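You operate a simulated robot arm through the tools that you are given. There is no shell and no other tool. Be economical: measure what you need, move in short steps, check, and stop when the job is done.

You run a simulated robot arm. Do the job below in one go: nothing can be reset, and whatever is moved stays where it is left.

## Task
Run in the motor on the card, then switch the blue stand off.
Fine: ratio and turns from the run in card; clamped, orange plug in and guard shut before power.

Only the result counts: the job must be done as asked and must still hold three seconds after the hand-in. Knocking over, shifting, dropping, spilling or breaking anything else fails it.

## Robot
A 6-joint arm with a fingered hand, hanging from a carriage that runs on a gantry, over the field with the corners [354, -2092], [352, 508], [-928, 507], [-926, -2093] (x, y) and turns from -288 to 399 degrees about z. Base frame: it is fixed where the carriage stands at the start and does not move with it; the origin is on the floor, on the carriage's upright axis, x ahead of it, y to its left, z up; the surface under the hand at the start is at about z = 780. Lengths are in mm, angles in degrees, forces in N, time in s.
With the tool pointing down near the work surface it reaches from about 100 to 560 mm from the robot's upright axis, wherever it stands. Its first joint turns from -166.0 to 166.0 degrees. Places, roughly: blue stand [200, 100, 800]; blue stand lever [300, 100, 800]; cradle of the blue stand [300, 100, 800]; power rocker [100, 0, 800]; reverse rocker [100, -100, 800]; run in card [600, 100, 1000]; turns dial [200, 0, 900]; yellow guard [200, 200, 900]. Payload 4 kg.
The tool frame sits at the grasp point between the pads (the TCP): z along the fingers, y along the line on which they close. The tips reach 30 mm beyond it. Largest opening 104 mm; the body of the gripper starts 35 mm behind the TCP. The gripper is a hand of 5 fingers: y runs from the thumb to the fingers, the wrist lies at [-15, -113, -190] in the tool frame, and closing takes about 1.5 s.
Orientation is told as [roll, pitch, yaw] about the base's x, y, z axes, in that order, counted from this pose: with the fingers straight down and the wrist toward the robot, the tool's x, y and z point along [0, 1, 0], [1, 0, 0] and [0, 0, -1] of the base frame.

## Interface
- The arm moves only by the tool nudge_tool. Its argument "steps" is a list of rows, each an object (a shift or turn left out is 0, a gripper value left out holds the last) with "dp": the shift along the tool's x, y, z in mm, a list of three; "delta_rot": the turn, a rotation vector about the tool's x, y, z in degrees, a list of three; "claw": the opening in per cent of the stroke, from 0 (shut) to 100 (fully open). In form: [{"dp": [tx, ty, tz], "delta_rot": [wx, wy, wz], "claw": claw}, ...]. A call has 1 to 10 rows; each row shifts and turns the commanded pose from where the row before left it, along the tool's axes as they then stand. A row lasts 0.2 s, in which the tool goes at most 50 mm and 8.6 degrees; a call with a longer step from one row to the next is refused whole, and so is a gripper value outside its range. A pose out of reach is approached as far as the arm can. The call stops where the force on the tool passes 40 N (or 10 N more than at its start, if that is more) or the arm is blocked; 0.2 s more then pass. Each finger travels about 45 mm/s and halts on what it meets, pressing with about 24 N; the grip force reading is that of the motor and also rises with nothing between the fingers. The clock runs only during rows and for 0.2 s after the last one: add rows that do not move to give the fingers time. The reply holds the time, the measured pose of the TCP, the force on the tool along the base axes, the opening and the grip force, in the units named above and with some noise, with the torque about the TCP (base axes, N m) and any sound that the robot's microphone picked up.
- Cameras (640 x 400 px; columns grow to the right, rows downward): "scene" is now at [252.1, 17.4, 1791.6]; the picture's right is [0.31, -0.95, 0.00], its down [-0.89, -0.29, -0.36] and it looks along [0.34, 0.11, -0.93] (base axes); focal length 266 px, centre (320, 200). "wrist" rides on the gripper at [60, -83, -120] in the tool frame; the picture's right is [-0.79, 0.29, -0.54], its down [-0.56, -0.71, 0.44] and it looks along [-0.26, 0.65, 0.72] (tool axes); focal length 234 px, centre (320, 200). There is no depth. A picture from a camera that has moved, and an enlarged one, comes with that camera's place and axes in the base frame and with its lens.
- grab_frame(camera): a new picture of that camera. The clock stands still meanwhile.
- lift_body(by): slides the trunk up (or, below 0, down) by that many mm; the arm and the scene camera ride with it, the base frame stays. It gives what a move gives, with no picture.
- steer(legs): drives the robot by 1 to 6 legs, each [ahead, left, turn to the left] in mm, mm and degrees, along the robot's own axes; the way and the turn of a leg run together, so that a leg with both is an arc; at most 1500 mm and 180 degrees a leg. The arm and the cameras ride along, it lands a little off, and it stops where it bumps. It keeps to its track: a leg is cut to what the track allows. It gives what a move gives.
- hand_shape(shape): the hand has 5 fingers and takes this shape, open, in about a second: jaw (thumb against the fingers, like two jaws); tri (thumb and two fingers); tip (a fingertip pinch); poke (one finger out to press); point (the index stretched); flat (the hand flat); cup (the hand cupped); fist (a fist). The gripper value then closes the fingers along that shape, each until it touches; the sizes above hold for jaw. It gives what a move gives, with no picture.
- aim_head(pan, tilt): turns the head with the scene camera to pan (to the left, within 155 degrees either way) and tilt (down, from -29 to 69), counted from straight ahead of the robot. It gives what a move gives.
- zoom(camera, box): a new picture of the part [left, top, right, bottom] of that camera's present view, enlarged. The clock stands still meanwhile.
- job_done(): hands the job in; it is judged then, once.

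Go step by step. Nothing tells you exact positions but the pictures and the camera data: compare them with the known pose of the tool, close in by small moves and look again before you grip or let go. The budget is 120 turns and 98 pictures, counting those below and the enlarged ones. Unless the task says otherwise, let go and move clear before handing in.

The tools are called by a JSON object that holds its "name" and its "arguments". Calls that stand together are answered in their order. nudge_tool: Moves the arm, as the interface text tells. Its arguments: {"type":"object","properties":{"steps":{"type":"array","items":{"type":"object","properties":{"dp":{"type":"array","items":{"type":"number"}},"delta_rot":{"type":"array","items":{"type":"number"}},"claw":{"type":"number"}}}}},"required":["steps"]} The other tools are called the same way: lift_body (by) slides the trunk up or down; hand_shape (shape) gives the hand a shape; steer (legs) drives the base; aim_head (pan, tilt) turns the head that bears the scene camera; grab_frame (camera) takes a picture; zoom (camera, box) takes an enlarged picture of a part of a camera's view; job_done () hands the job in.

At the start:

```text
time: 0.0
ee_pos: [457.4, 148.7, 1186.9]
tcp_rot: [0.0, 0.0, 0.0]
force: [0.6, -0.2, -0.1]
wrist_torque: [0.0, -0.01, -0.03]
opening: 103.5
gripper_force: 0.1
shape: jaw
trunk travel left (down, up): [-525.0, 73.0]
robot x, y, heading: [2.2, 2.0, 0.0]
head pan, tilt: [17.9, 68.8]
```

scene: 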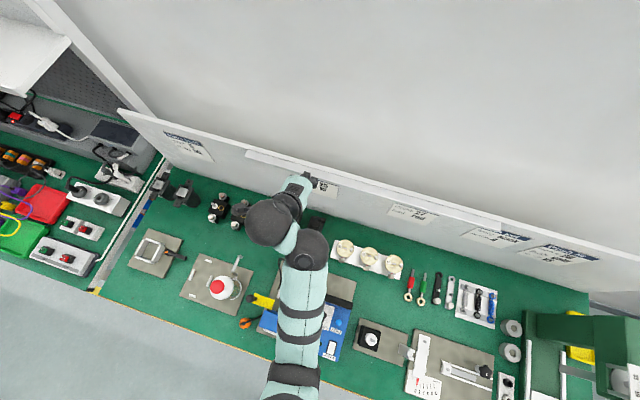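
wrist: 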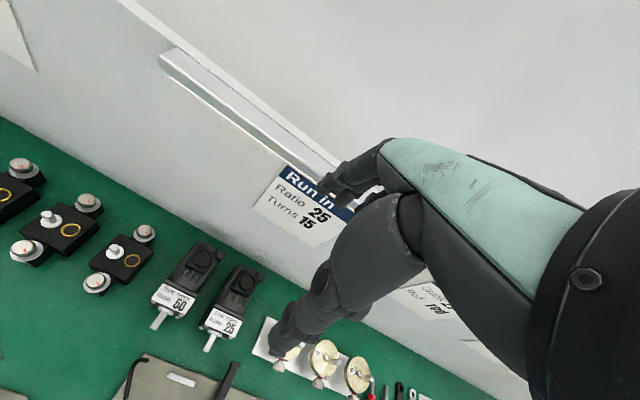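

The card seems to read Ratio 25, Turns 15; two motors with labels stand on the bench. I'll look closer at the card, the motors and the blue stand.

{"name": "zoom", "arguments": {"camera": "wrist", "box": [80, 150, 360, 360]}}

{"name": "zoom", "arguments": {"camera": "scene", "box": [200, 180, 420, 380]}}

```text
1.90 times, centred on (220, 255) of wrist
camera zoom: at [374.1, 208.9, 1306.7], right [0.29, -0.79, 0.54], down [-0.71, -0.56, -0.44], along [0.65, -0.26, -0.72], focal length 446 px, centre (510, 95)
```

zoom: 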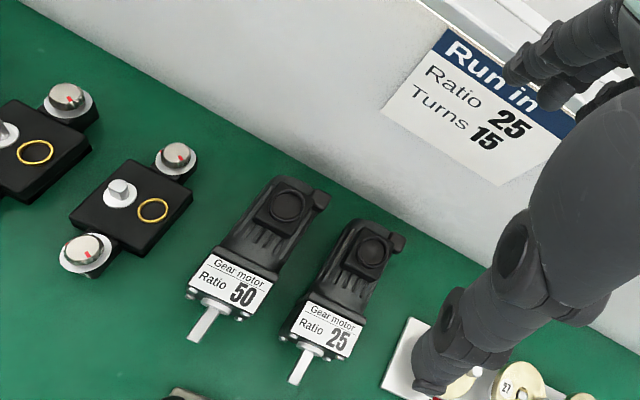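

```text
2.00 times, centred on (310, 280) of scene
camera zoom: at [252.1, 17.4, 1791.6], right [0.31, -0.95, 0.0], down [-0.89, -0.29, -0.36], along [0.34, 0.11, -0.93], focal length 532 px, centre (340, 40)
```

zoom: 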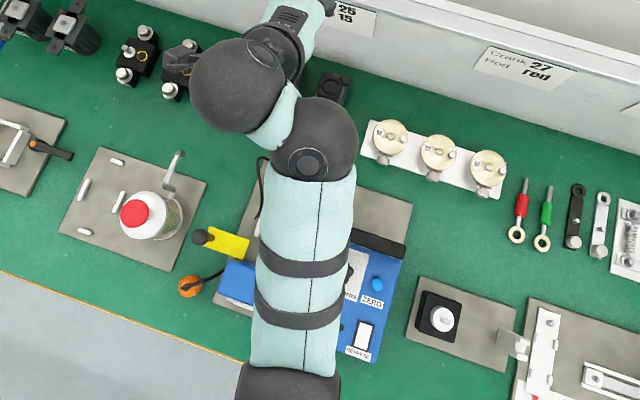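

I need the stand unobstructed, so I'll drive the carriage left, look with both cameras.

{"name": "steer", "arguments": {"legs": [[0, 380, 0]]}}

{"name": "aim_head", "arguments": {"pan": -80, "tilt": 62}}

{"name": "grab_frame", "arguments": {"camera": "scene"}}

```text
time: 2.4
ee_pos: [455.3, 538.0, 1186.3]
tcp_rot: [0.0, 0.0, 0.2]
force: [0.1, -0.1, -0.5]
wrist_torque: [0.04, -0.02, 0.0]
opening: 103.5
gripper_force: 0.1
shape: jaw
trunk travel left (down, up): [-525.0, 73.0]
robot x, y, heading: [0.5, 390.0, 0.2]
head pan, tilt: [17.9, 68.8]
```

```text
time: 4.2
ee_pos: [455.8, 537.1, 1187.2]
tcp_rot: [0.0, 0.1, 0.3]
force: [-0.4, -0.7, 0.0]
wrist_torque: [0.0, -0.01, 0.02]
opening: 103.7
gripper_force: 0.1
shape: jaw
trunk travel left (down, up): [-525.0, 73.0]
robot x, y, heading: [-1.5, 385.4, 0.2]
head pan, tilt: [-80.0, 62.0]
```

```text
93 pictures are left
camera scene: at [209.7, 325.5, 1798.7], right [-0.98, -0.18, 0.0], down [-0.16, 0.87, -0.47], along [0.08, -0.46, -0.88], focal length 266 px, centre (320, 200)
```

scene: 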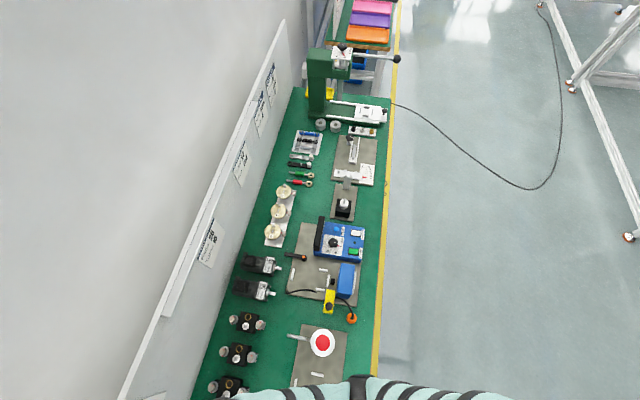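

{"name": "zoom", "arguments": {"camera": "scene", "box": [220, 205, 390, 335]}}

{"name": "zoom", "arguments": {"camera": "scene", "box": [280, 210, 376, 270]}}

{"name": "zoom", "arguments": {"camera": "scene", "box": [280, 260, 376, 330]}}

```text
3.08 times, centred on (305, 270) of scene
camera zoom: at [209.7, 325.5, 1798.7], right [-0.98, -0.18, 0.0], down [-0.16, 0.87, -0.47], along [0.08, -0.46, -0.88], focal length 819 px, centre (366, -15)
```

zoom: 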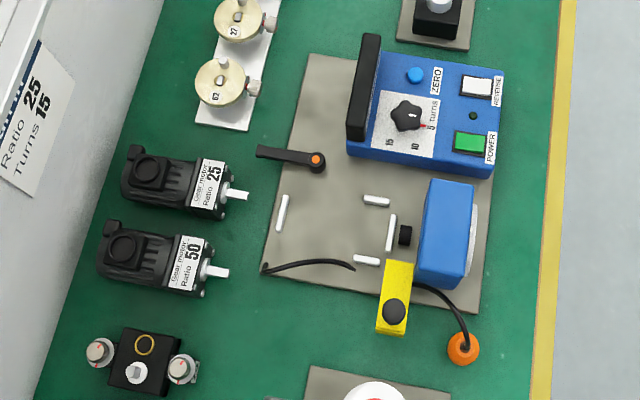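

```text
6.67 times, centred on (328, 240) of scene
camera zoom: at [209.7, 325.5, 1798.7], right [-0.98, -0.18, 0.0], down [-0.16, 0.87, -0.47], along [0.08, -0.46, -0.88], focal length 1775 px, centre (267, -67)
```

zoom: 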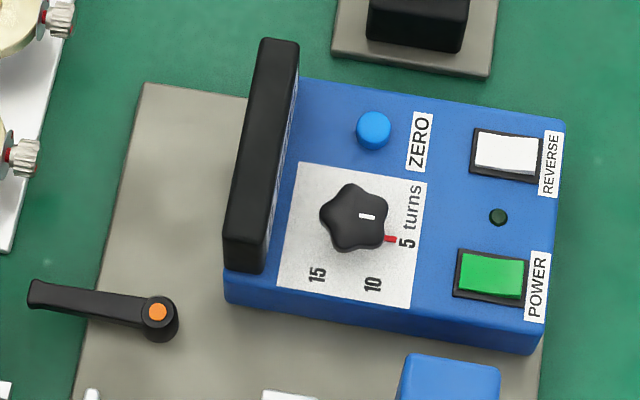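

```text
5.71 times, centred on (328, 295) of scene
camera zoom: at [209.7, 325.5, 1798.7], right [-0.98, -0.18, 0.0], down [-0.16, 0.87, -0.47], along [0.08, -0.46, -0.88], focal length 1521 px, centre (274, -343)
```

zoom: 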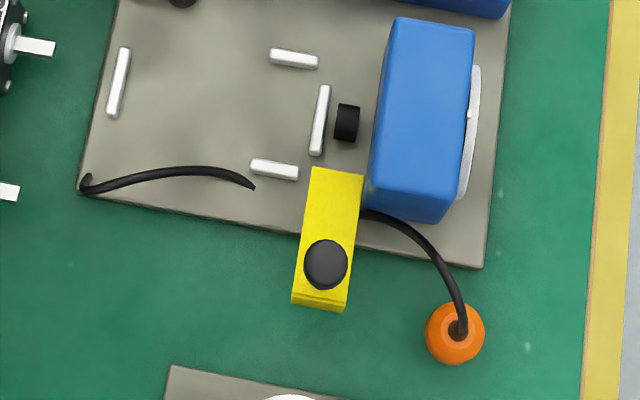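

The bench layout is clear: 25 motor lies at about (480,124), cradle around (280,126), coupling at (195,130), guard open at y≈220, plug at (111,237). I'll turn the carriage to face -y and look close with the wrist camera.

{"name": "steer", "arguments": {"legs": [[0, 0, -90], [0, 250, 0], [-100, 0, 0]]}}

{"name": "aim_head", "arguments": {"pan": -20, "tilt": 60}}

{"name": "grab_frame", "arguments": {"camera": "wrist"}}

{"name": "grab_frame", "arguments": {"camera": "scene"}}

```text
time: 10.5
ee_pos: [411.2, 48.7, 1186.2]
tcp_rot: [0.0, 0.1, -87.8]
force: [-0.7, 0.3, 0.7]
wrist_torque: [0.02, -0.01, 0.03]
opening: 103.9
gripper_force: 0.0
shape: jaw
trunk travel left (down, up): [-525.0, 73.0]
robot x, y, heading: [245.3, 500.7, -87.7]
head pan, tilt: [-80.0, 62.0]
```

```text
time: 11.8
ee_pos: [410.2, 49.9, 1185.4]
tcp_rot: [-0.1, 0.1, -87.8]
force: [-0.5, -0.2, 0.7]
wrist_torque: [0.03, -0.02, -0.02]
opening: 103.7
gripper_force: 0.1
shape: jaw
trunk travel left (down, up): [-525.0, 73.0]
robot x, y, heading: [243.2, 502.2, -87.9]
head pan, tilt: [-20.0, 60.0]
```

```text
89 pictures are left
camera wrist: at [469.0, 136.0, 1306.7], right [-0.78, -0.32, 0.54], down [-0.58, 0.68, -0.44], along [-0.23, -0.66, -0.72], focal length 234 px, centre (320, 200)
```

wrist: 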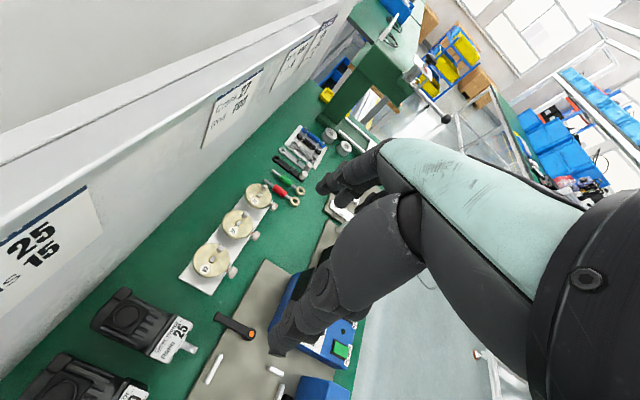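

```text
88 pictures are left
camera scene: at [231.8, 237.2, 1801.0], right [-0.95, 0.31, 0.0], down [0.27, 0.82, -0.5], along [-0.15, -0.48, -0.87], focal length 266 px, centre (320, 200)
```

scene: 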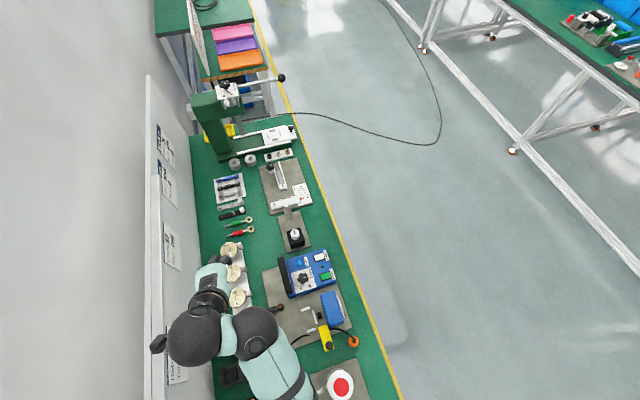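

{"name": "nudge_tool", "arguments": {"steps": [{"dp": [-12, -36, 25]}, {"dp": [-12, -36, 25]}, {"dp": [-12, -36, 25]}, {"dp": [-12, -36, 25]}, {"dp": [-12, -36, 25]}, {"dp": [-12, -36, 25]}, {"dp": [-12, -36, 25]}, {"dp": [-12, -36, 25]}]}}

{"name": "grab_frame", "arguments": {"camera": "wrist"}}

```text
time: 13.6
ee_pos: [289.3, 283.8, 1112.2]
tcp_rot: [2.6, 0.2, -86.5]
force: [-1.2, -1.1, 1.2]
wrist_torque: [0.04, -0.06, 0.03]
opening: 103.9
gripper_force: 0.0
shape: jaw
out of reach, approached as far as the arm can: row 3, 4, 5, 6, 7, 8
trunk travel left (down, up): [-525.0, 73.0]
robot x, y, heading: [242.9, 503.6, -88.0]
head pan, tilt: [-20.0, 60.0]
```

```text
87 pictures are left
camera wrist: at [340.9, 370.1, 1235.6], right [-0.79, -0.34, 0.5], down [-0.58, 0.67, -0.46], along [-0.19, -0.66, -0.73], focal length 234 px, centre (320, 200)
```

wrist: 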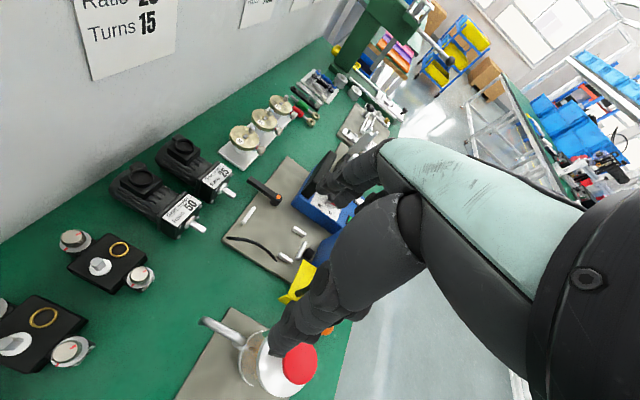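

{"name": "zoom", "arguments": {"camera": "wrist", "box": [90, 110, 350, 300]}}

{"name": "lift_body", "arguments": {"by": -150}}

{"name": "aim_head", "arguments": {"pan": -15, "tilt": 69}}

{"name": "grab_frame", "arguments": {"camera": "scene"}}

{"name": "grab_frame", "arguments": {"camera": "wrist"}}

```text
2.11 times, centred on (220, 205) of wrist
camera zoom: at [340.9, 370.1, 1235.6], right [-0.79, -0.34, 0.5], down [-0.58, 0.67, -0.46], along [-0.19, -0.66, -0.73], focal length 493 px, centre (530, 190)
```

zoom: 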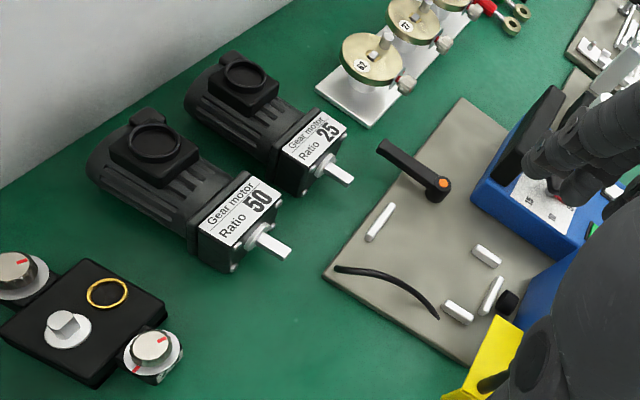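

```text
time: 15.3
ee_pos: [290.3, 282.6, 962.9]
tcp_rot: [2.5, 0.3, -86.2]
force: [0.2, 0.5, 0.0]
wrist_torque: [0.04, -0.01, 0.01]
opening: 104.0
gripper_force: 0.1
shape: jaw
trunk travel left (down, up): [-375.0, 223.0]
robot x, y, heading: [244.3, 498.9, -87.8]
head pan, tilt: [-20.0, 60.0]
```

```text
time: 16.0
ee_pos: [288.8, 282.2, 963.3]
tcp_rot: [2.4, 0.4, -86.3]
force: [-0.6, -0.2, -0.7]
wrist_torque: [-0.03, 0.0, 0.02]
opening: 103.9
gripper_force: 0.1
shape: jaw
trunk travel left (down, up): [-375.0, 223.0]
robot x, y, heading: [246.5, 501.9, -87.8]
head pan, tilt: [-15.0, 68.8]
```

```text
85 pictures are left
camera scene: at [239.8, 246.1, 1641.6], right [-0.98, 0.22, 0.0], down [0.21, 0.91, -0.36], along [-0.08, -0.35, -0.93], focal length 266 px, centre (320, 200)
```

scene: 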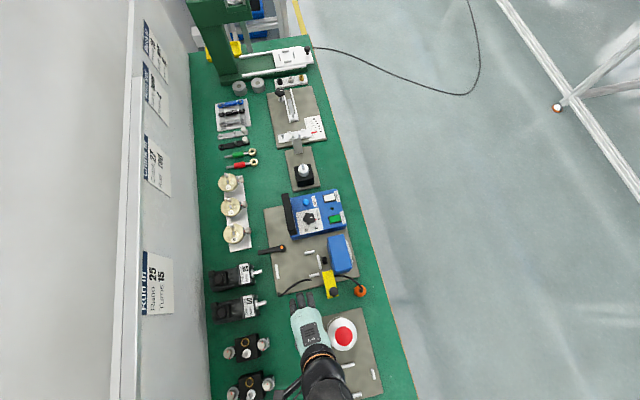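

```text
84 pictures are left
camera wrist: at [340.6, 369.8, 1085.2], right [-0.79, -0.34, 0.51], down [-0.58, 0.67, -0.45], along [-0.19, -0.66, -0.73], focal length 234 px, centre (320, 200)
```

wrist: 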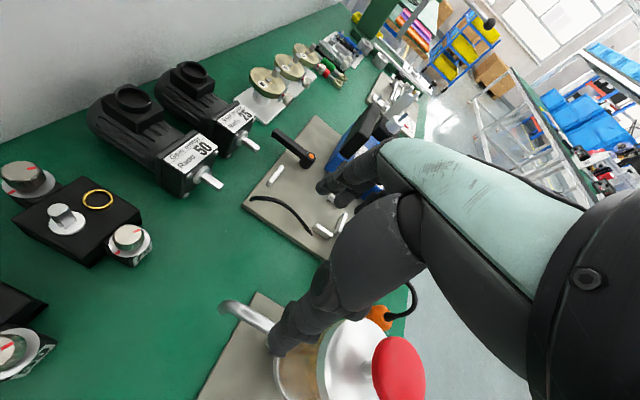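

{"name": "zoom", "arguments": {"camera": "scene", "box": [200, 225, 380, 335]}}

{"name": "zoom", "arguments": {"camera": "scene", "box": [290, 225, 370, 305]}}

{"name": "zoom", "arguments": {"camera": "scene", "box": [200, 250, 280, 330]}}

```text
3.56 times, centred on (290, 280) of scene
camera zoom: at [239.8, 246.1, 1641.6], right [-0.98, 0.22, 0.0], down [0.21, 0.91, -0.36], along [-0.08, -0.35, -0.93], focal length 947 px, centre (427, -84)
```

zoom: 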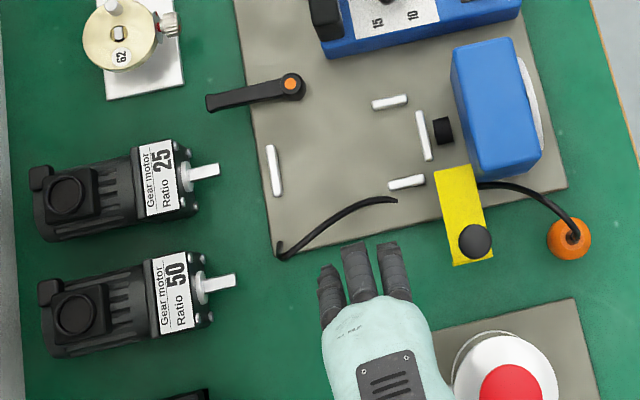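

```text
5.00 times, centred on (330, 265) of scene
camera zoom: at [239.8, 246.1, 1641.6], right [-0.98, 0.22, 0.0], down [0.21, 0.91, -0.36], along [-0.08, -0.35, -0.93], focal length 1331 px, centre (270, -125)
```

zoom: 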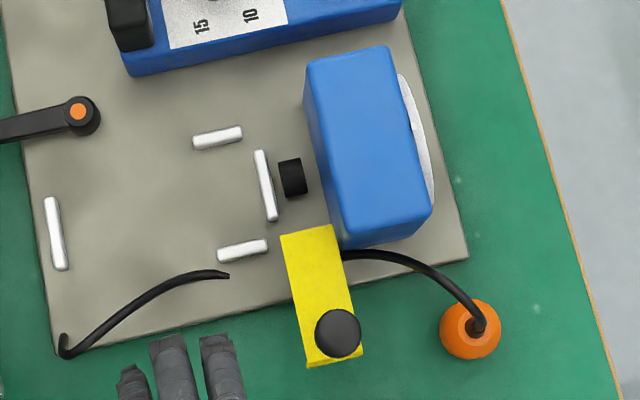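

```text
5.00 times, centred on (240, 290) of scene
camera zoom: at [239.8, 246.1, 1641.6], right [-0.98, 0.22, 0.0], down [0.21, 0.91, -0.36], along [-0.08, -0.35, -0.93], focal length 1331 px, centre (720, -250)
```

zoom: 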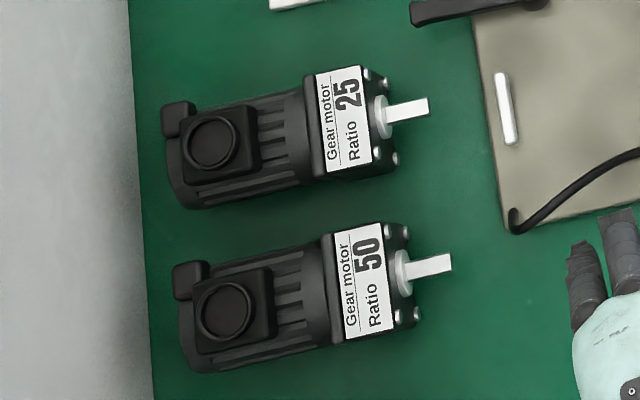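

The stand: rails around x 216–348, y 97–159, coupling at (200,130). I'll bring the wrist camera over the coupling to see how the shaft goes in.

{"name": "nudge_tool", "arguments": {"steps": [{"dp": [-37.6, 24, 0]}, {"dp": [-37.6, 24, 0]}, {"dp": [-37.6, 24, 0]}, {"dp": [-37.6, 24, 0]}, {"dp": [-37.6, 24, 0]}]}}

{"name": "grab_frame", "arguments": {"camera": "wrist"}}

{"name": "zoom", "arguments": {"camera": "wrist", "box": [90, 140, 330, 320]}}

```text
time: 17.0
ee_pos: [190.4, 179.2, 921.2]
tcp_rot: [2.7, -0.4, -85.0]
force: [10.5, 3.6, 9.4]
wrist_torque: [-0.5, -0.15, 0.6]
opening: 102.8
gripper_force: 0.1
shape: jaw
out of reach, approached as far as the arm can: row 1, 2, 3, 4
trunk travel left (down, up): [-375.0, 223.0]
robot x, y, heading: [248.9, 498.7, -87.7]
head pan, tilt: [-15.0, 68.8]
stopped in row 4: the force on the tool passed its limit at 63 N (the readings are from after the stop); the commanded pose is now the measured one
```

```text
80 pictures are left
camera wrist: at [238.2, 269.4, 1043.0], right [-0.79, -0.35, 0.51], down [-0.6, 0.65, -0.47], along [-0.17, -0.67, -0.72], focal length 234 px, centre (320, 200)
```

wrist: 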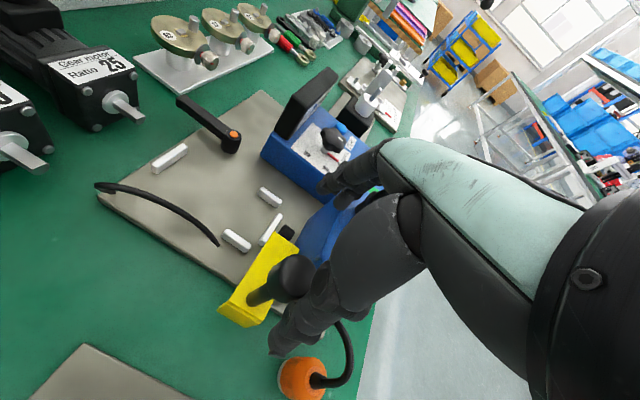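

```text
2.22 times, centred on (210, 230) of wrist
camera zoom: at [238.2, 269.4, 1043.0], right [-0.79, -0.35, 0.51], down [-0.6, 0.65, -0.47], along [-0.17, -0.67, -0.72], focal length 520 px, centre (564, 133)
```

zoom: 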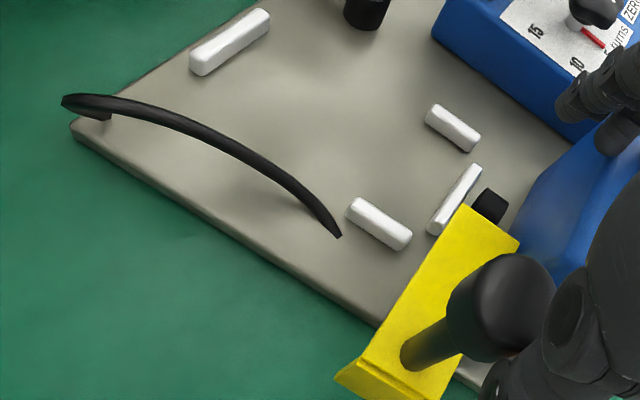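

The hand met something (likely the guard knob) because the arm was near its reach limit with the trunk low. I'll raise the trunk back and check.

{"name": "lift_body", "arguments": {"by": 150}}

{"name": "zoom", "arguments": {"camera": "scene", "box": [220, 200, 380, 340]}}

{"name": "zoom", "arguments": {"camera": "wrist", "box": [60, 100, 360, 400]}}

```text
time: 18.8
ee_pos: [185.5, 180.3, 1070.9]
tcp_rot: [2.4, -0.4, -85.3]
force: [0.6, -0.7, 0.0]
wrist_torque: [-0.02, 0.0, -0.04]
opening: 104.4
gripper_force: 0.1
shape: jaw
trunk travel left (down, up): [-525.0, 73.0]
robot x, y, heading: [243.5, 502.6, -87.8]
head pan, tilt: [-15.0, 68.8]
```

```text
2.86 times, centred on (300, 270) of scene
camera zoom: at [240.2, 246.2, 1791.6], right [-0.98, 0.22, 0.0], down [0.21, 0.91, -0.36], along [-0.08, -0.35, -0.93], focal length 761 px, centre (377, 0)
```

zoom: 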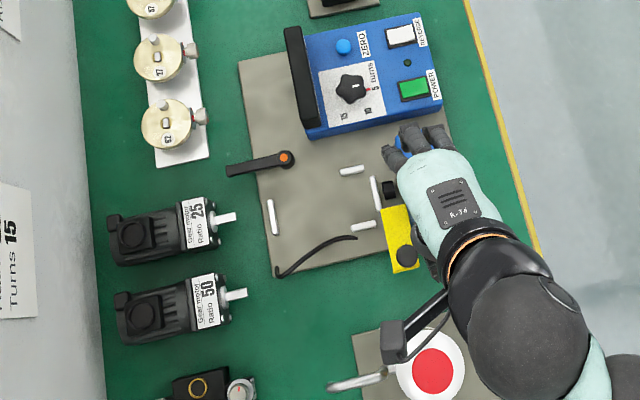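

```text
1.33 times, centred on (210, 250) of wrist
camera zoom: at [235.0, 268.4, 1192.8], right [-0.79, -0.35, 0.51], down [-0.59, 0.66, -0.46], along [-0.17, -0.67, -0.72], focal length 312 px, centre (467, 133)
```

zoom: 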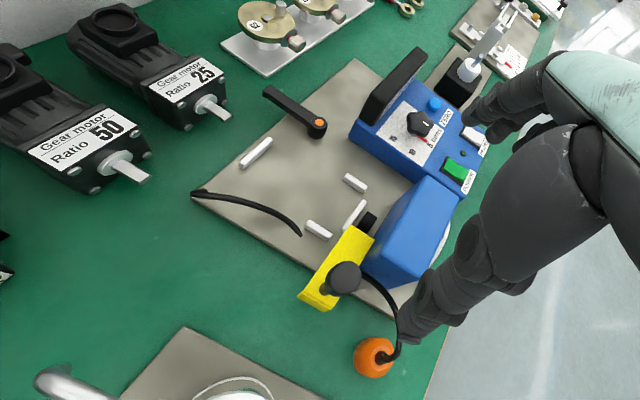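

Nothing was disturbed. I'll turn the hand to look toward -x at the coupling and guard.

{"name": "nudge_tool", "arguments": {"steps": [{"delta_rot": [0, 0, 8.1]}, {"delta_rot": [0, 0, 8.1]}, {"delta_rot": [0, 0, 8.1]}, {"delta_rot": [0, 0, 8.1]}, {"delta_rot": [0, 0, 8.1]}, {"delta_rot": [0, 0, 8.1]}, {"delta_rot": [0, 0, 8.1]}, {"delta_rot": [0, 0, 8.1]}, {"dp": [-12, -37, 0]}, {"dp": [-12, -37, 0]}]}}

{"name": "nudge_tool", "arguments": {"steps": [{"dp": [0, 0, 30]}, {"dp": [0, 0, 30]}, {"dp": [0, 0, 20]}]}}

{"name": "grab_frame", "arguments": {"camera": "wrist"}}

```text
time: 21.0
ee_pos: [166.9, 227.9, 978.0]
tcp_rot: [1.7, 2.1, -149.9]
force: [0.7, -0.6, -0.1]
wrist_torque: [0.02, -0.01, 0.01]
opening: 103.9
gripper_force: 0.1
shape: jaw
out of reach, approached as far as the arm can: row 6, 7, 8, 9, 10
trunk travel left (down, up): [-525.0, 73.0]
robot x, y, heading: [246.1, 504.3, -87.6]
head pan, tilt: [-15.0, 68.8]
```

```text
time: 21.8
ee_pos: [172.0, 223.1, 894.6]
tcp_rot: [1.4, 2.1, -150.1]
force: [-0.1, 0.8, -0.2]
wrist_torque: [-0.02, 0.02, 0.0]
opening: 103.9
gripper_force: 0.1
shape: jaw
trunk travel left (down, up): [-525.0, 73.0]
robot x, y, heading: [245.9, 501.8, -87.7]
head pan, tilt: [-15.0, 68.8]
```

```text
76 pictures are left
camera wrist: at [270.3, 214.4, 1019.6], right [-0.67, 0.54, 0.51], down [0.35, 0.83, -0.42], along [-0.66, -0.1, -0.75], focal length 234 px, centre (320, 200)
```

wrist: 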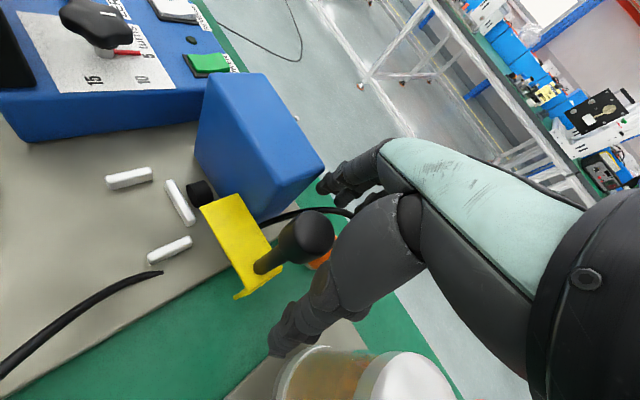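

{"name": "zoom", "arguments": {"camera": "wrist", "box": [90, 140, 350, 310]}}

```text
2.35 times, centred on (220, 225) of wrist
camera zoom: at [270.3, 214.4, 1019.6], right [-0.67, 0.54, 0.51], down [0.35, 0.83, -0.42], along [-0.66, -0.1, -0.75], focal length 551 px, centre (555, 141)
```

zoom: 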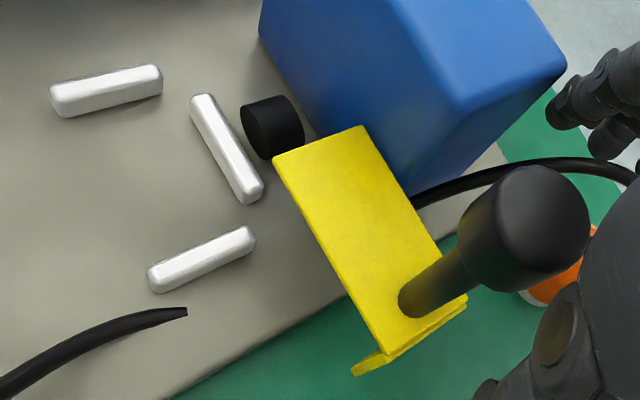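

The coupling is a short cylinder just behind the near rail; the guard seems to be a plate with a knob on top, beside it. Now I'll go over the 25 motor with the fingers closing across its width.

{"name": "nudge_tool", "arguments": {"steps": [{"dp": [0, 0, -40]}, {"dp": [0, 0, -40]}, {"delta_rot": [0, 0, -8.57]}, {"delta_rot": [0, 0, -8.57]}, {"delta_rot": [0, 0, -8.57]}, {"delta_rot": [0, 0, -8.57]}, {"delta_rot": [0, 0, -8.57]}, {"delta_rot": [0, 0, -8.57]}, {"delta_rot": [0, 0, -8.57]}]}}

{"name": "nudge_tool", "arguments": {"steps": [{"dp": [40, 14, 0]}, {"dp": [40, 14, 0]}, {"dp": [40, 14, 0]}, {"dp": [40, 14, 0]}, {"dp": [40, 14, 0]}, {"dp": [40, 14, 0]}, {"dp": [40, 14, 0], "claw": 85}]}}

{"name": "zoom", "arguments": {"camera": "scene", "box": [180, 200, 340, 320]}}

```text
time: 23.8
ee_pos: [167.2, 226.1, 974.1]
tcp_rot: [2.5, -0.2, -89.9]
force: [1.1, 0.4, -0.8]
wrist_torque: [-0.02, 0.04, 0.0]
opening: 104.1
gripper_force: 0.0
shape: jaw
trunk travel left (down, up): [-525.0, 73.0]
robot x, y, heading: [243.7, 505.3, -87.6]
head pan, tilt: [-15.0, 68.8]
```

```text
time: 25.4
ee_pos: [445.5, 127.9, 986.8]
tcp_rot: [2.5, -0.1, -90.1]
force: [-0.7, 0.1, 0.3]
wrist_torque: [-0.01, -0.04, 0.02]
opening: 88.9
gripper_force: 0.1
shape: jaw
trunk travel left (down, up): [-525.0, 73.0]
robot x, y, heading: [243.5, 500.3, -87.6]
head pan, tilt: [-15.0, 68.8]
```

```text
3.33 times, centred on (260, 260) of scene
camera zoom: at [240.1, 246.2, 1791.6], right [-0.98, 0.22, 0.0], down [0.21, 0.91, -0.36], along [-0.08, -0.35, -0.93], focal length 888 px, centre (520, 0)
```

zoom: 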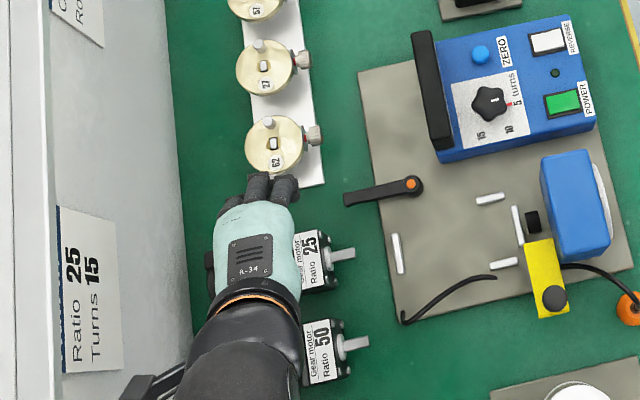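

{"name": "nudge_tool", "arguments": {"steps": [{"dp": [20, 8, 0], "delta_rot": [-2.5, 0, 0]}, {"dp": [0, 0, 40]}, {"dp": [0, 0, 10]}]}}

{"name": "grab_frame", "arguments": {"camera": "wrist"}}

{"name": "zoom", "arguments": {"camera": "scene", "box": [210, 230, 290, 300]}}

```text
time: 26.2
ee_pos: [466.4, 114.7, 938.8]
tcp_rot: [2.4, -2.7, -90.2]
force: [0.3, -0.5, 0.8]
wrist_torque: [-0.01, -0.03, 0.05]
opening: 88.7
gripper_force: 0.2
shape: jaw
trunk travel left (down, up): [-525.0, 73.0]
robot x, y, heading: [245.6, 504.1, -87.8]
head pan, tilt: [-15.0, 68.8]
```

```text
73 pictures are left
camera wrist: at [522.5, 204.9, 1056.7], right [-0.81, -0.26, 0.52], down [-0.54, 0.69, -0.49], along [-0.23, -0.68, -0.7], focal length 234 px, centre (320, 200)
```

wrist: 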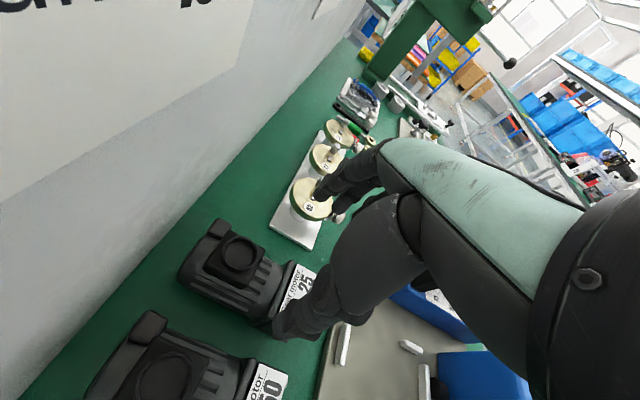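

```text
5.71 times, centred on (250, 265) of scene
camera zoom: at [240.1, 246.2, 1791.6], right [-0.98, 0.22, 0.0], down [0.21, 0.91, -0.36], along [-0.08, -0.35, -0.93], focal length 1521 px, centre (720, -171)
```

zoom: 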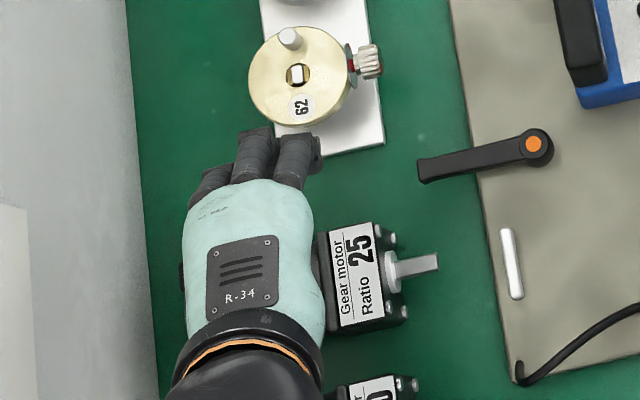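

Motor centre is at about y=120, gearbox front at x≈422. I'll level the hand, centre it and descend in stages.

{"name": "nudge_tool", "arguments": {"steps": [{"delta_rot": [2.6, -2.4, 0], "claw": 80}, {"dp": [0, -5.5, 20]}, {"dp": [0, 0, 20]}, {"dp": [0, 0, 20]}]}}

{"name": "zoom", "arguments": {"camera": "wrist", "box": [130, 180, 430, 400]}}

{"name": "zoom", "arguments": {"camera": "scene", "box": [210, 230, 290, 300]}}

```text
time: 27.2
ee_pos: [466.1, 122.4, 877.1]
tcp_rot: [0.1, -0.2, -90.2]
force: [-0.7, 0.1, 0.4]
wrist_torque: [-0.04, 0.0, 0.03]
opening: 83.5
gripper_force: 0.0
shape: jaw
trunk travel left (down, up): [-525.0, 73.0]
robot x, y, heading: [247.1, 500.5, -87.8]
head pan, tilt: [-15.0, 68.8]
```

```text
1.82 times, centred on (280, 290) of wrist
camera zoom: at [527.9, 206.1, 996.6], right [-0.79, -0.29, 0.54], down [-0.56, 0.71, -0.44], along [-0.26, -0.65, -0.72], focal length 426 px, centre (393, 36)
```

zoom: 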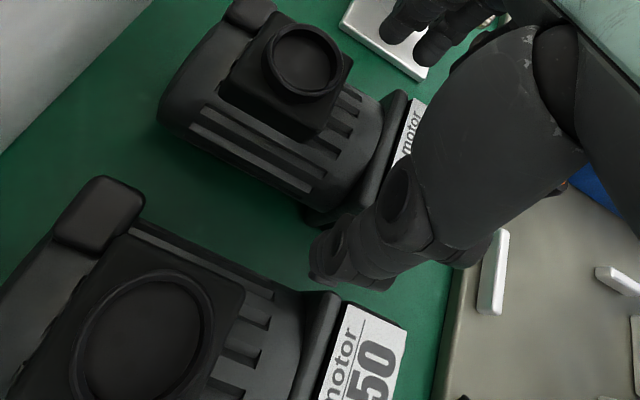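

```text
5.71 times, centred on (250, 265) of scene
camera zoom: at [240.2, 246.2, 1791.6], right [-0.98, 0.22, 0.0], down [0.21, 0.91, -0.36], along [-0.08, -0.35, -0.93], focal length 1521 px, centre (720, -171)
```

zoom: 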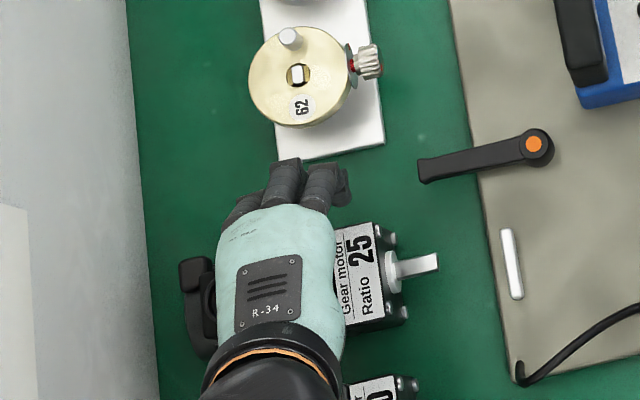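

{"name": "nudge_tool", "arguments": {"steps": [{"dp": [0, 3, 15]}, {"dp": [0, 0, 15]}, {"dp": [0, 0, 10]}, {"dp": [0, 0, 5]}, {"dp": [0, 0, 5]}]}}

{"name": "zoom", "arguments": {"camera": "wrist", "box": [130, 180, 430, 400]}}

```text
time: 28.4
ee_pos: [469.0, 121.0, 829.7]
tcp_rot: [0.1, 0.0, -90.1]
force: [0.6, -0.6, -0.3]
wrist_torque: [-0.01, -0.01, -0.02]
opening: 83.6
gripper_force: 0.1
shape: jaw
trunk travel left (down, up): [-525.0, 73.0]
robot x, y, heading: [243.7, 500.4, -87.7]
head pan, tilt: [-15.0, 68.8]
```

```text
1.82 times, centred on (280, 290) of wrist
camera zoom: at [530.2, 203.9, 949.2], right [-0.79, -0.29, 0.54], down [-0.56, 0.71, -0.44], along [-0.26, -0.65, -0.72], focal length 426 px, centre (393, 36)
```

zoom: 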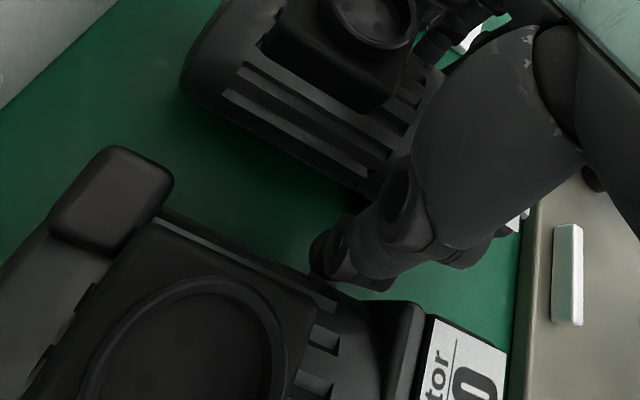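

{"name": "nudge_tool", "arguments": {"steps": [{"dp": [0, 0, 6]}, {"claw": 65}, {"claw": 55}, {"claw": 45}, {"claw": 30}, {"claw": 15}, {"claw": 0}, {}, {}, {}]}}

{"name": "zoom", "arguments": {"camera": "scene", "box": [210, 230, 290, 300]}}

```text
time: 30.6
ee_pos: [468.0, 119.9, 822.7]
tcp_rot: [0.1, 0.0, -90.1]
force: [-0.2, -1.3, -0.1]
wrist_torque: [-0.08, 0.03, 0.07]
opening: 50.4
gripper_force: 24.0
shape: jaw
trunk travel left (down, up): [-525.0, 73.0]
robot x, y, heading: [244.0, 498.4, -87.7]
head pan, tilt: [-15.0, 68.8]
```

```text
5.71 times, centred on (250, 265) of scene
camera zoom: at [240.1, 246.1, 1791.6], right [-0.98, 0.22, 0.0], down [0.21, 0.91, -0.36], along [-0.08, -0.35, -0.93], focal length 1521 px, centre (720, -171)
```

zoom: 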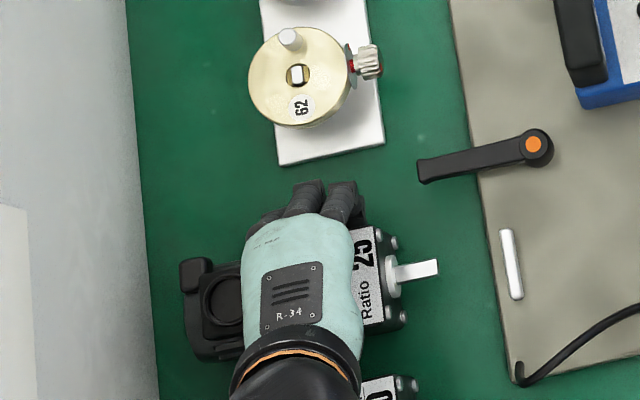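

Gripped at 50 mm. Lifting.

{"name": "nudge_tool", "arguments": {"steps": [{"dp": [0, 0, -10]}, {"dp": [0, 0, -20]}, {"dp": [0, 0, -30]}, {"dp": [0, 0, -30]}, {}]}}

{"name": "zoom", "arguments": {"camera": "scene", "box": [210, 200, 370, 310]}}

{"name": "grab_frame", "arguments": {"camera": "wrist"}}

```text
time: 31.8
ee_pos: [466.7, 118.2, 913.6]
tcp_rot: [0.1, 0.0, -90.1]
force: [0.7, 0.5, -9.9]
wrist_torque: [0.03, 0.14, 0.0]
opening: 50.2
gripper_force: 23.8
shape: jaw
trunk travel left (down, up): [-525.0, 73.0]
robot x, y, heading: [244.3, 497.0, -87.8]
head pan, tilt: [-15.0, 68.8]
```

```text
3.64 times, centred on (290, 255) of scene
camera zoom: at [240.0, 246.4, 1791.5], right [-0.98, 0.22, 0.0], down [0.21, 0.91, -0.36], along [-0.08, -0.35, -0.93], focal length 968 px, centre (429, 0)
```

zoom: 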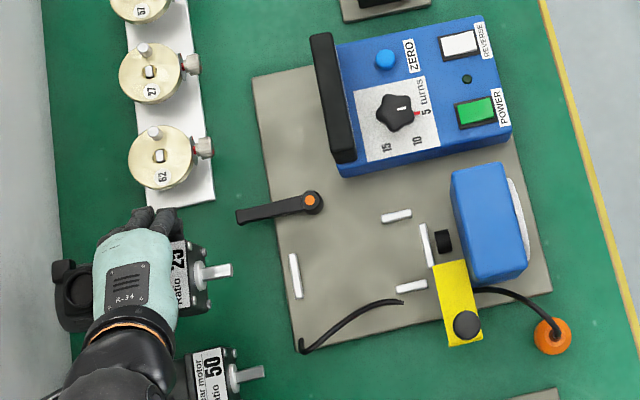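

```text
66 pictures are left
camera wrist: at [528.3, 202.6, 1032.2], right [-0.79, -0.29, 0.54], down [-0.56, 0.71, -0.44], along [-0.26, -0.65, -0.72], focal length 234 px, centre (320, 200)
```

wrist: 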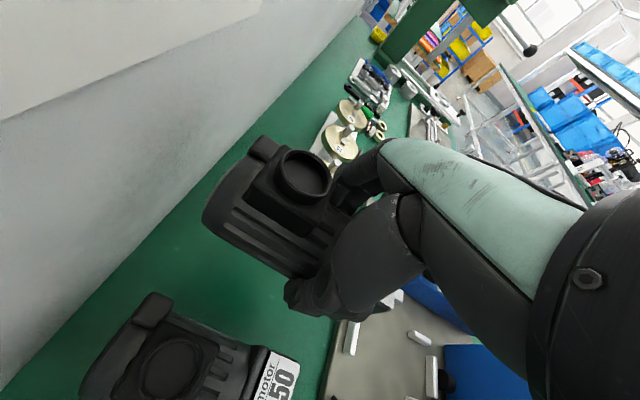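

The motor hangs level. I'll carry it over the cradle at height and then compare with the rails.

{"name": "nudge_tool", "arguments": {"steps": [{"dp": [-40, -2, 0]}, {"dp": [-40, -2, 0]}, {"dp": [-40, -2, 0]}, {"dp": [-40, -2, 0]}, {"dp": [-35, -2, 0]}, {}]}}

{"name": "zoom", "arguments": {"camera": "scene", "box": [260, 220, 360, 300]}}

{"name": "grab_frame", "arguments": {"camera": "wrist"}}

```text
time: 33.2
ee_pos: [271.4, 133.5, 912.3]
tcp_rot: [0.1, 0.0, -90.1]
force: [0.0, 0.9, -11.1]
wrist_torque: [0.03, 0.14, -0.01]
opening: 50.4
gripper_force: 24.5
shape: jaw
trunk travel left (down, up): [-525.0, 73.0]
robot x, y, heading: [245.7, 503.8, -87.8]
head pan, tilt: [-15.0, 68.8]
```

```text
5.00 times, centred on (310, 260) of scene
camera zoom: at [240.1, 246.4, 1791.5], right [-0.98, 0.22, 0.0], down [0.21, 0.91, -0.36], along [-0.08, -0.35, -0.93], focal length 1331 px, centre (370, -100)
```

zoom: 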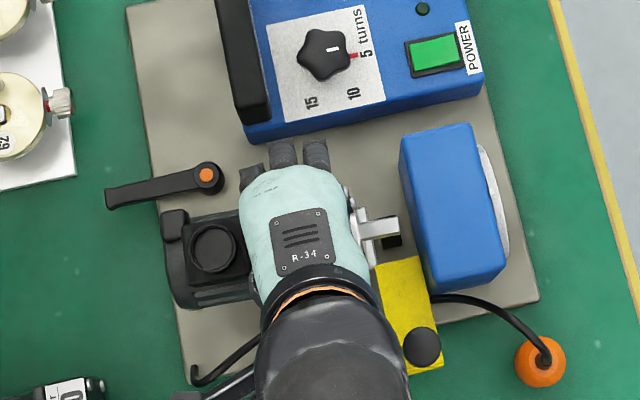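

```text
64 pictures are left
camera wrist: at [332.8, 217.0, 1032.4], right [-0.79, -0.29, 0.54], down [-0.56, 0.71, -0.44], along [-0.26, -0.65, -0.72], focal length 234 px, centre (320, 200)
```

wrist: 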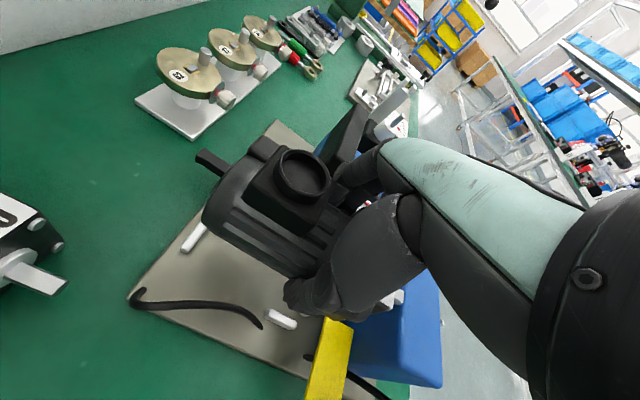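

Over the cradle; the motor looks about 5 mm too far to +y. I'll correct, lower part way and look again.

{"name": "nudge_tool", "arguments": {"steps": [{"dp": [0, 5, 20]}, {"dp": [0, 0, 20]}, {"dp": [0, 0, 10]}, {}]}}

{"name": "zoom", "arguments": {"camera": "scene", "box": [270, 230, 350, 290]}}

{"name": "zoom", "arguments": {"camera": "wrist", "box": [120, 200, 420, 400]}}

```text
time: 34.2
ee_pos: [274.6, 125.5, 860.5]
tcp_rot: [0.1, 0.1, -90.2]
force: [-0.5, 0.5, -11.2]
wrist_torque: [0.01, 0.14, 0.01]
opening: 50.3
gripper_force: 24.1
shape: jaw
trunk travel left (down, up): [-525.0, 73.0]
robot x, y, heading: [244.8, 496.8, -87.9]
head pan, tilt: [-15.0, 68.8]
```

```text
6.67 times, centred on (310, 260) of scene
camera zoom: at [240.1, 246.4, 1791.5], right [-0.98, 0.22, 0.0], down [0.21, 0.91, -0.36], along [-0.08, -0.35, -0.93], focal length 1775 px, centre (387, -200)
```

zoom: 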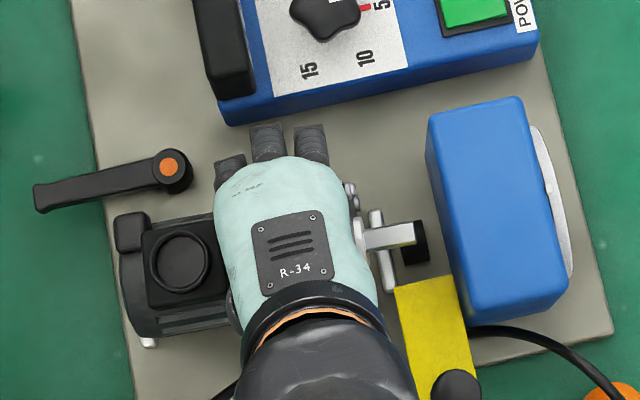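

```text
2.00 times, centred on (270, 300) of wrist
camera zoom: at [335.4, 208.7, 981.5], right [-0.79, -0.29, 0.54], down [-0.56, 0.71, -0.44], along [-0.26, -0.65, -0.72], focal length 468 px, centre (420, 0)
```

zoom: 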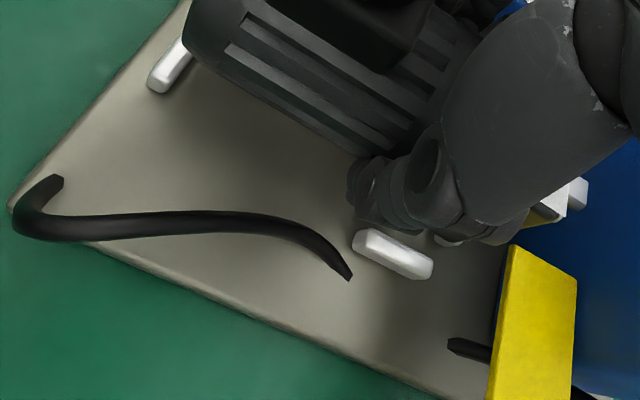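

The motor seems ~3° askew and 6 mm too far from the coupling. Correcting and lowering a little.

{"name": "nudge_tool", "arguments": {"steps": [{"dp": [-6, -2, 0]}, {"delta_rot": [0, 0, -3]}, {"dp": [0, 0, 8]}, {}]}}

{"name": "zoom", "arguments": {"camera": "scene", "box": [275, 235, 345, 290]}}

{"name": "zoom", "arguments": {"camera": "wrist", "box": [120, 200, 420, 400]}}

```text
time: 35.2
ee_pos: [266.5, 126.3, 853.5]
tcp_rot: [0.1, 0.1, -87.2]
force: [-0.2, 0.2, -10.7]
wrist_torque: [0.02, 0.16, -0.01]
opening: 50.2
gripper_force: 23.8
shape: jaw
trunk travel left (down, up): [-525.0, 73.0]
robot x, y, heading: [245.7, 503.7, -87.9]
head pan, tilt: [-15.0, 68.8]
```

```text
7.27 times, centred on (310, 262) of scene
camera zoom: at [240.1, 246.4, 1791.5], right [-0.98, 0.22, 0.0], down [0.21, 0.91, -0.36], along [-0.08, -0.35, -0.93], focal length 1936 px, centre (393, -254)
```

zoom: 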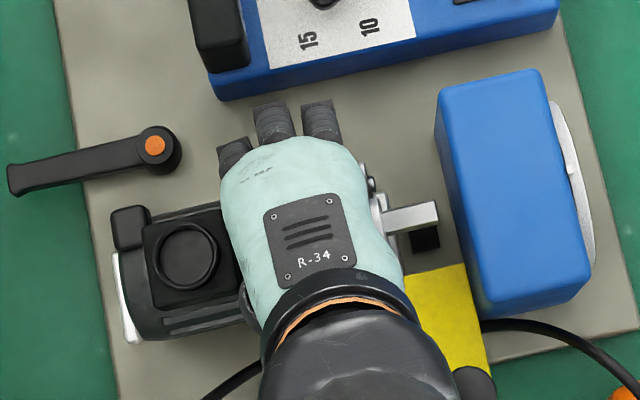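

```text
2.00 times, centred on (270, 300) of wrist
camera zoom: at [323.8, 213.8, 974.3], right [-0.77, -0.33, 0.54], down [-0.59, 0.68, -0.44], along [-0.22, -0.66, -0.72], focal length 468 px, centre (420, 0)
```

zoom: 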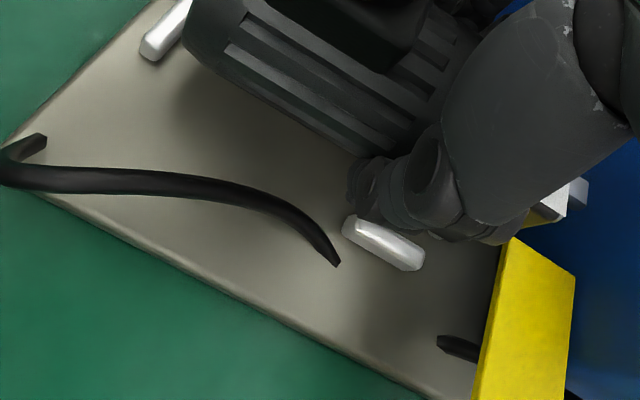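

Alignment now looks right within ~1 mm. Lowering gently into the cradle.

{"name": "nudge_tool", "arguments": {"steps": [{"dp": [1, -1, 6]}, {"dp": [0, 0, 4]}, {"dp": [0, 0, 3]}, {"dp": [0, 0, 3]}, {"dp": [0, 0, 2]}, {"dp": [0, 0, 2]}, {}]}}

{"name": "zoom", "arguments": {"camera": "scene", "box": [275, 235, 345, 290]}}

{"name": "zoom", "arguments": {"camera": "wrist", "box": [120, 200, 420, 400]}}

```text
time: 36.8
ee_pos: [269.3, 126.6, 834.2]
tcp_rot: [0.1, -0.3, -87.1]
force: [-1.7, 4.0, 14.1]
wrist_torque: [-0.26, 0.14, -0.03]
opening: 50.3
gripper_force: 23.9
shape: jaw
trunk travel left (down, up): [-525.0, 73.0]
robot x, y, heading: [244.8, 502.8, -87.6]
head pan, tilt: [-15.0, 68.8]
```

```text
7.27 times, centred on (310, 262) of scene
camera zoom: at [240.0, 246.2, 1791.9], right [-0.98, 0.22, 0.0], down [0.21, 0.91, -0.36], along [-0.08, -0.35, -0.93], focal length 1936 px, centre (393, -254)
```

zoom: 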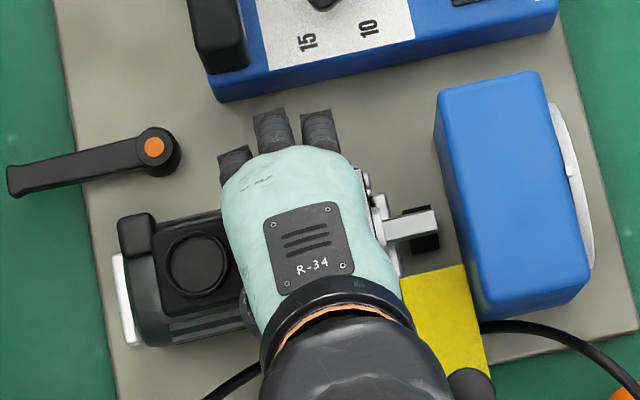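

```text
2.00 times, centred on (270, 300) of wrist
camera zoom: at [324.9, 213.7, 954.2], right [-0.77, -0.33, 0.54], down [-0.59, 0.68, -0.44], along [-0.22, -0.66, -0.72], focal length 468 px, centre (420, 0)
```

zoom: 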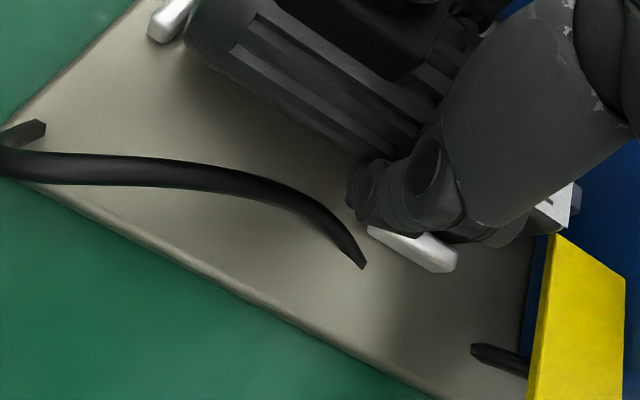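

Contact is felt near the middle of the motor, consistent with it resting flat on the cradle plate. I'll open a little and look.

{"name": "nudge_tool", "arguments": {"steps": [{"claw": 53}, {"claw": 57}, {"claw": 60}, {}, {}]}}

{"name": "zoom", "arguments": {"camera": "scene", "box": [275, 235, 345, 290]}}

```text
time: 38.0
ee_pos: [268.8, 128.1, 833.3]
tcp_rot: [0.1, 0.0, -87.1]
force: [1.7, 1.6, 2.4]
wrist_torque: [-0.07, 0.03, 0.03]
opening: 61.6
gripper_force: 0.0
shape: jaw
trunk travel left (down, up): [-525.0, 73.0]
robot x, y, heading: [245.8, 501.3, -87.5]
head pan, tilt: [-15.0, 68.8]
```

```text
7.27 times, centred on (310, 262) of scene
camera zoom: at [240.3, 246.2, 1791.6], right [-0.98, 0.22, 0.0], down [0.21, 0.91, -0.36], along [-0.08, -0.35, -0.93], focal length 1936 px, centre (393, -254)
```

zoom: 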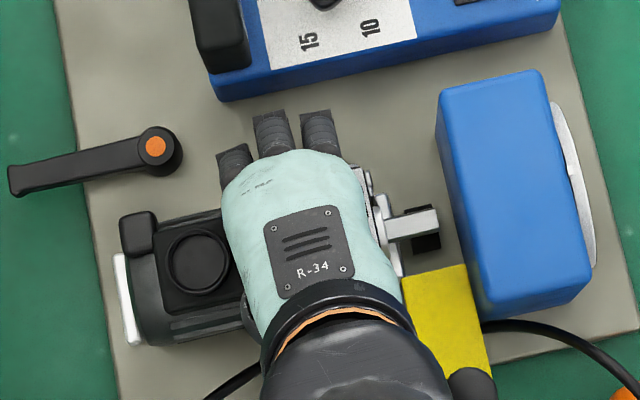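

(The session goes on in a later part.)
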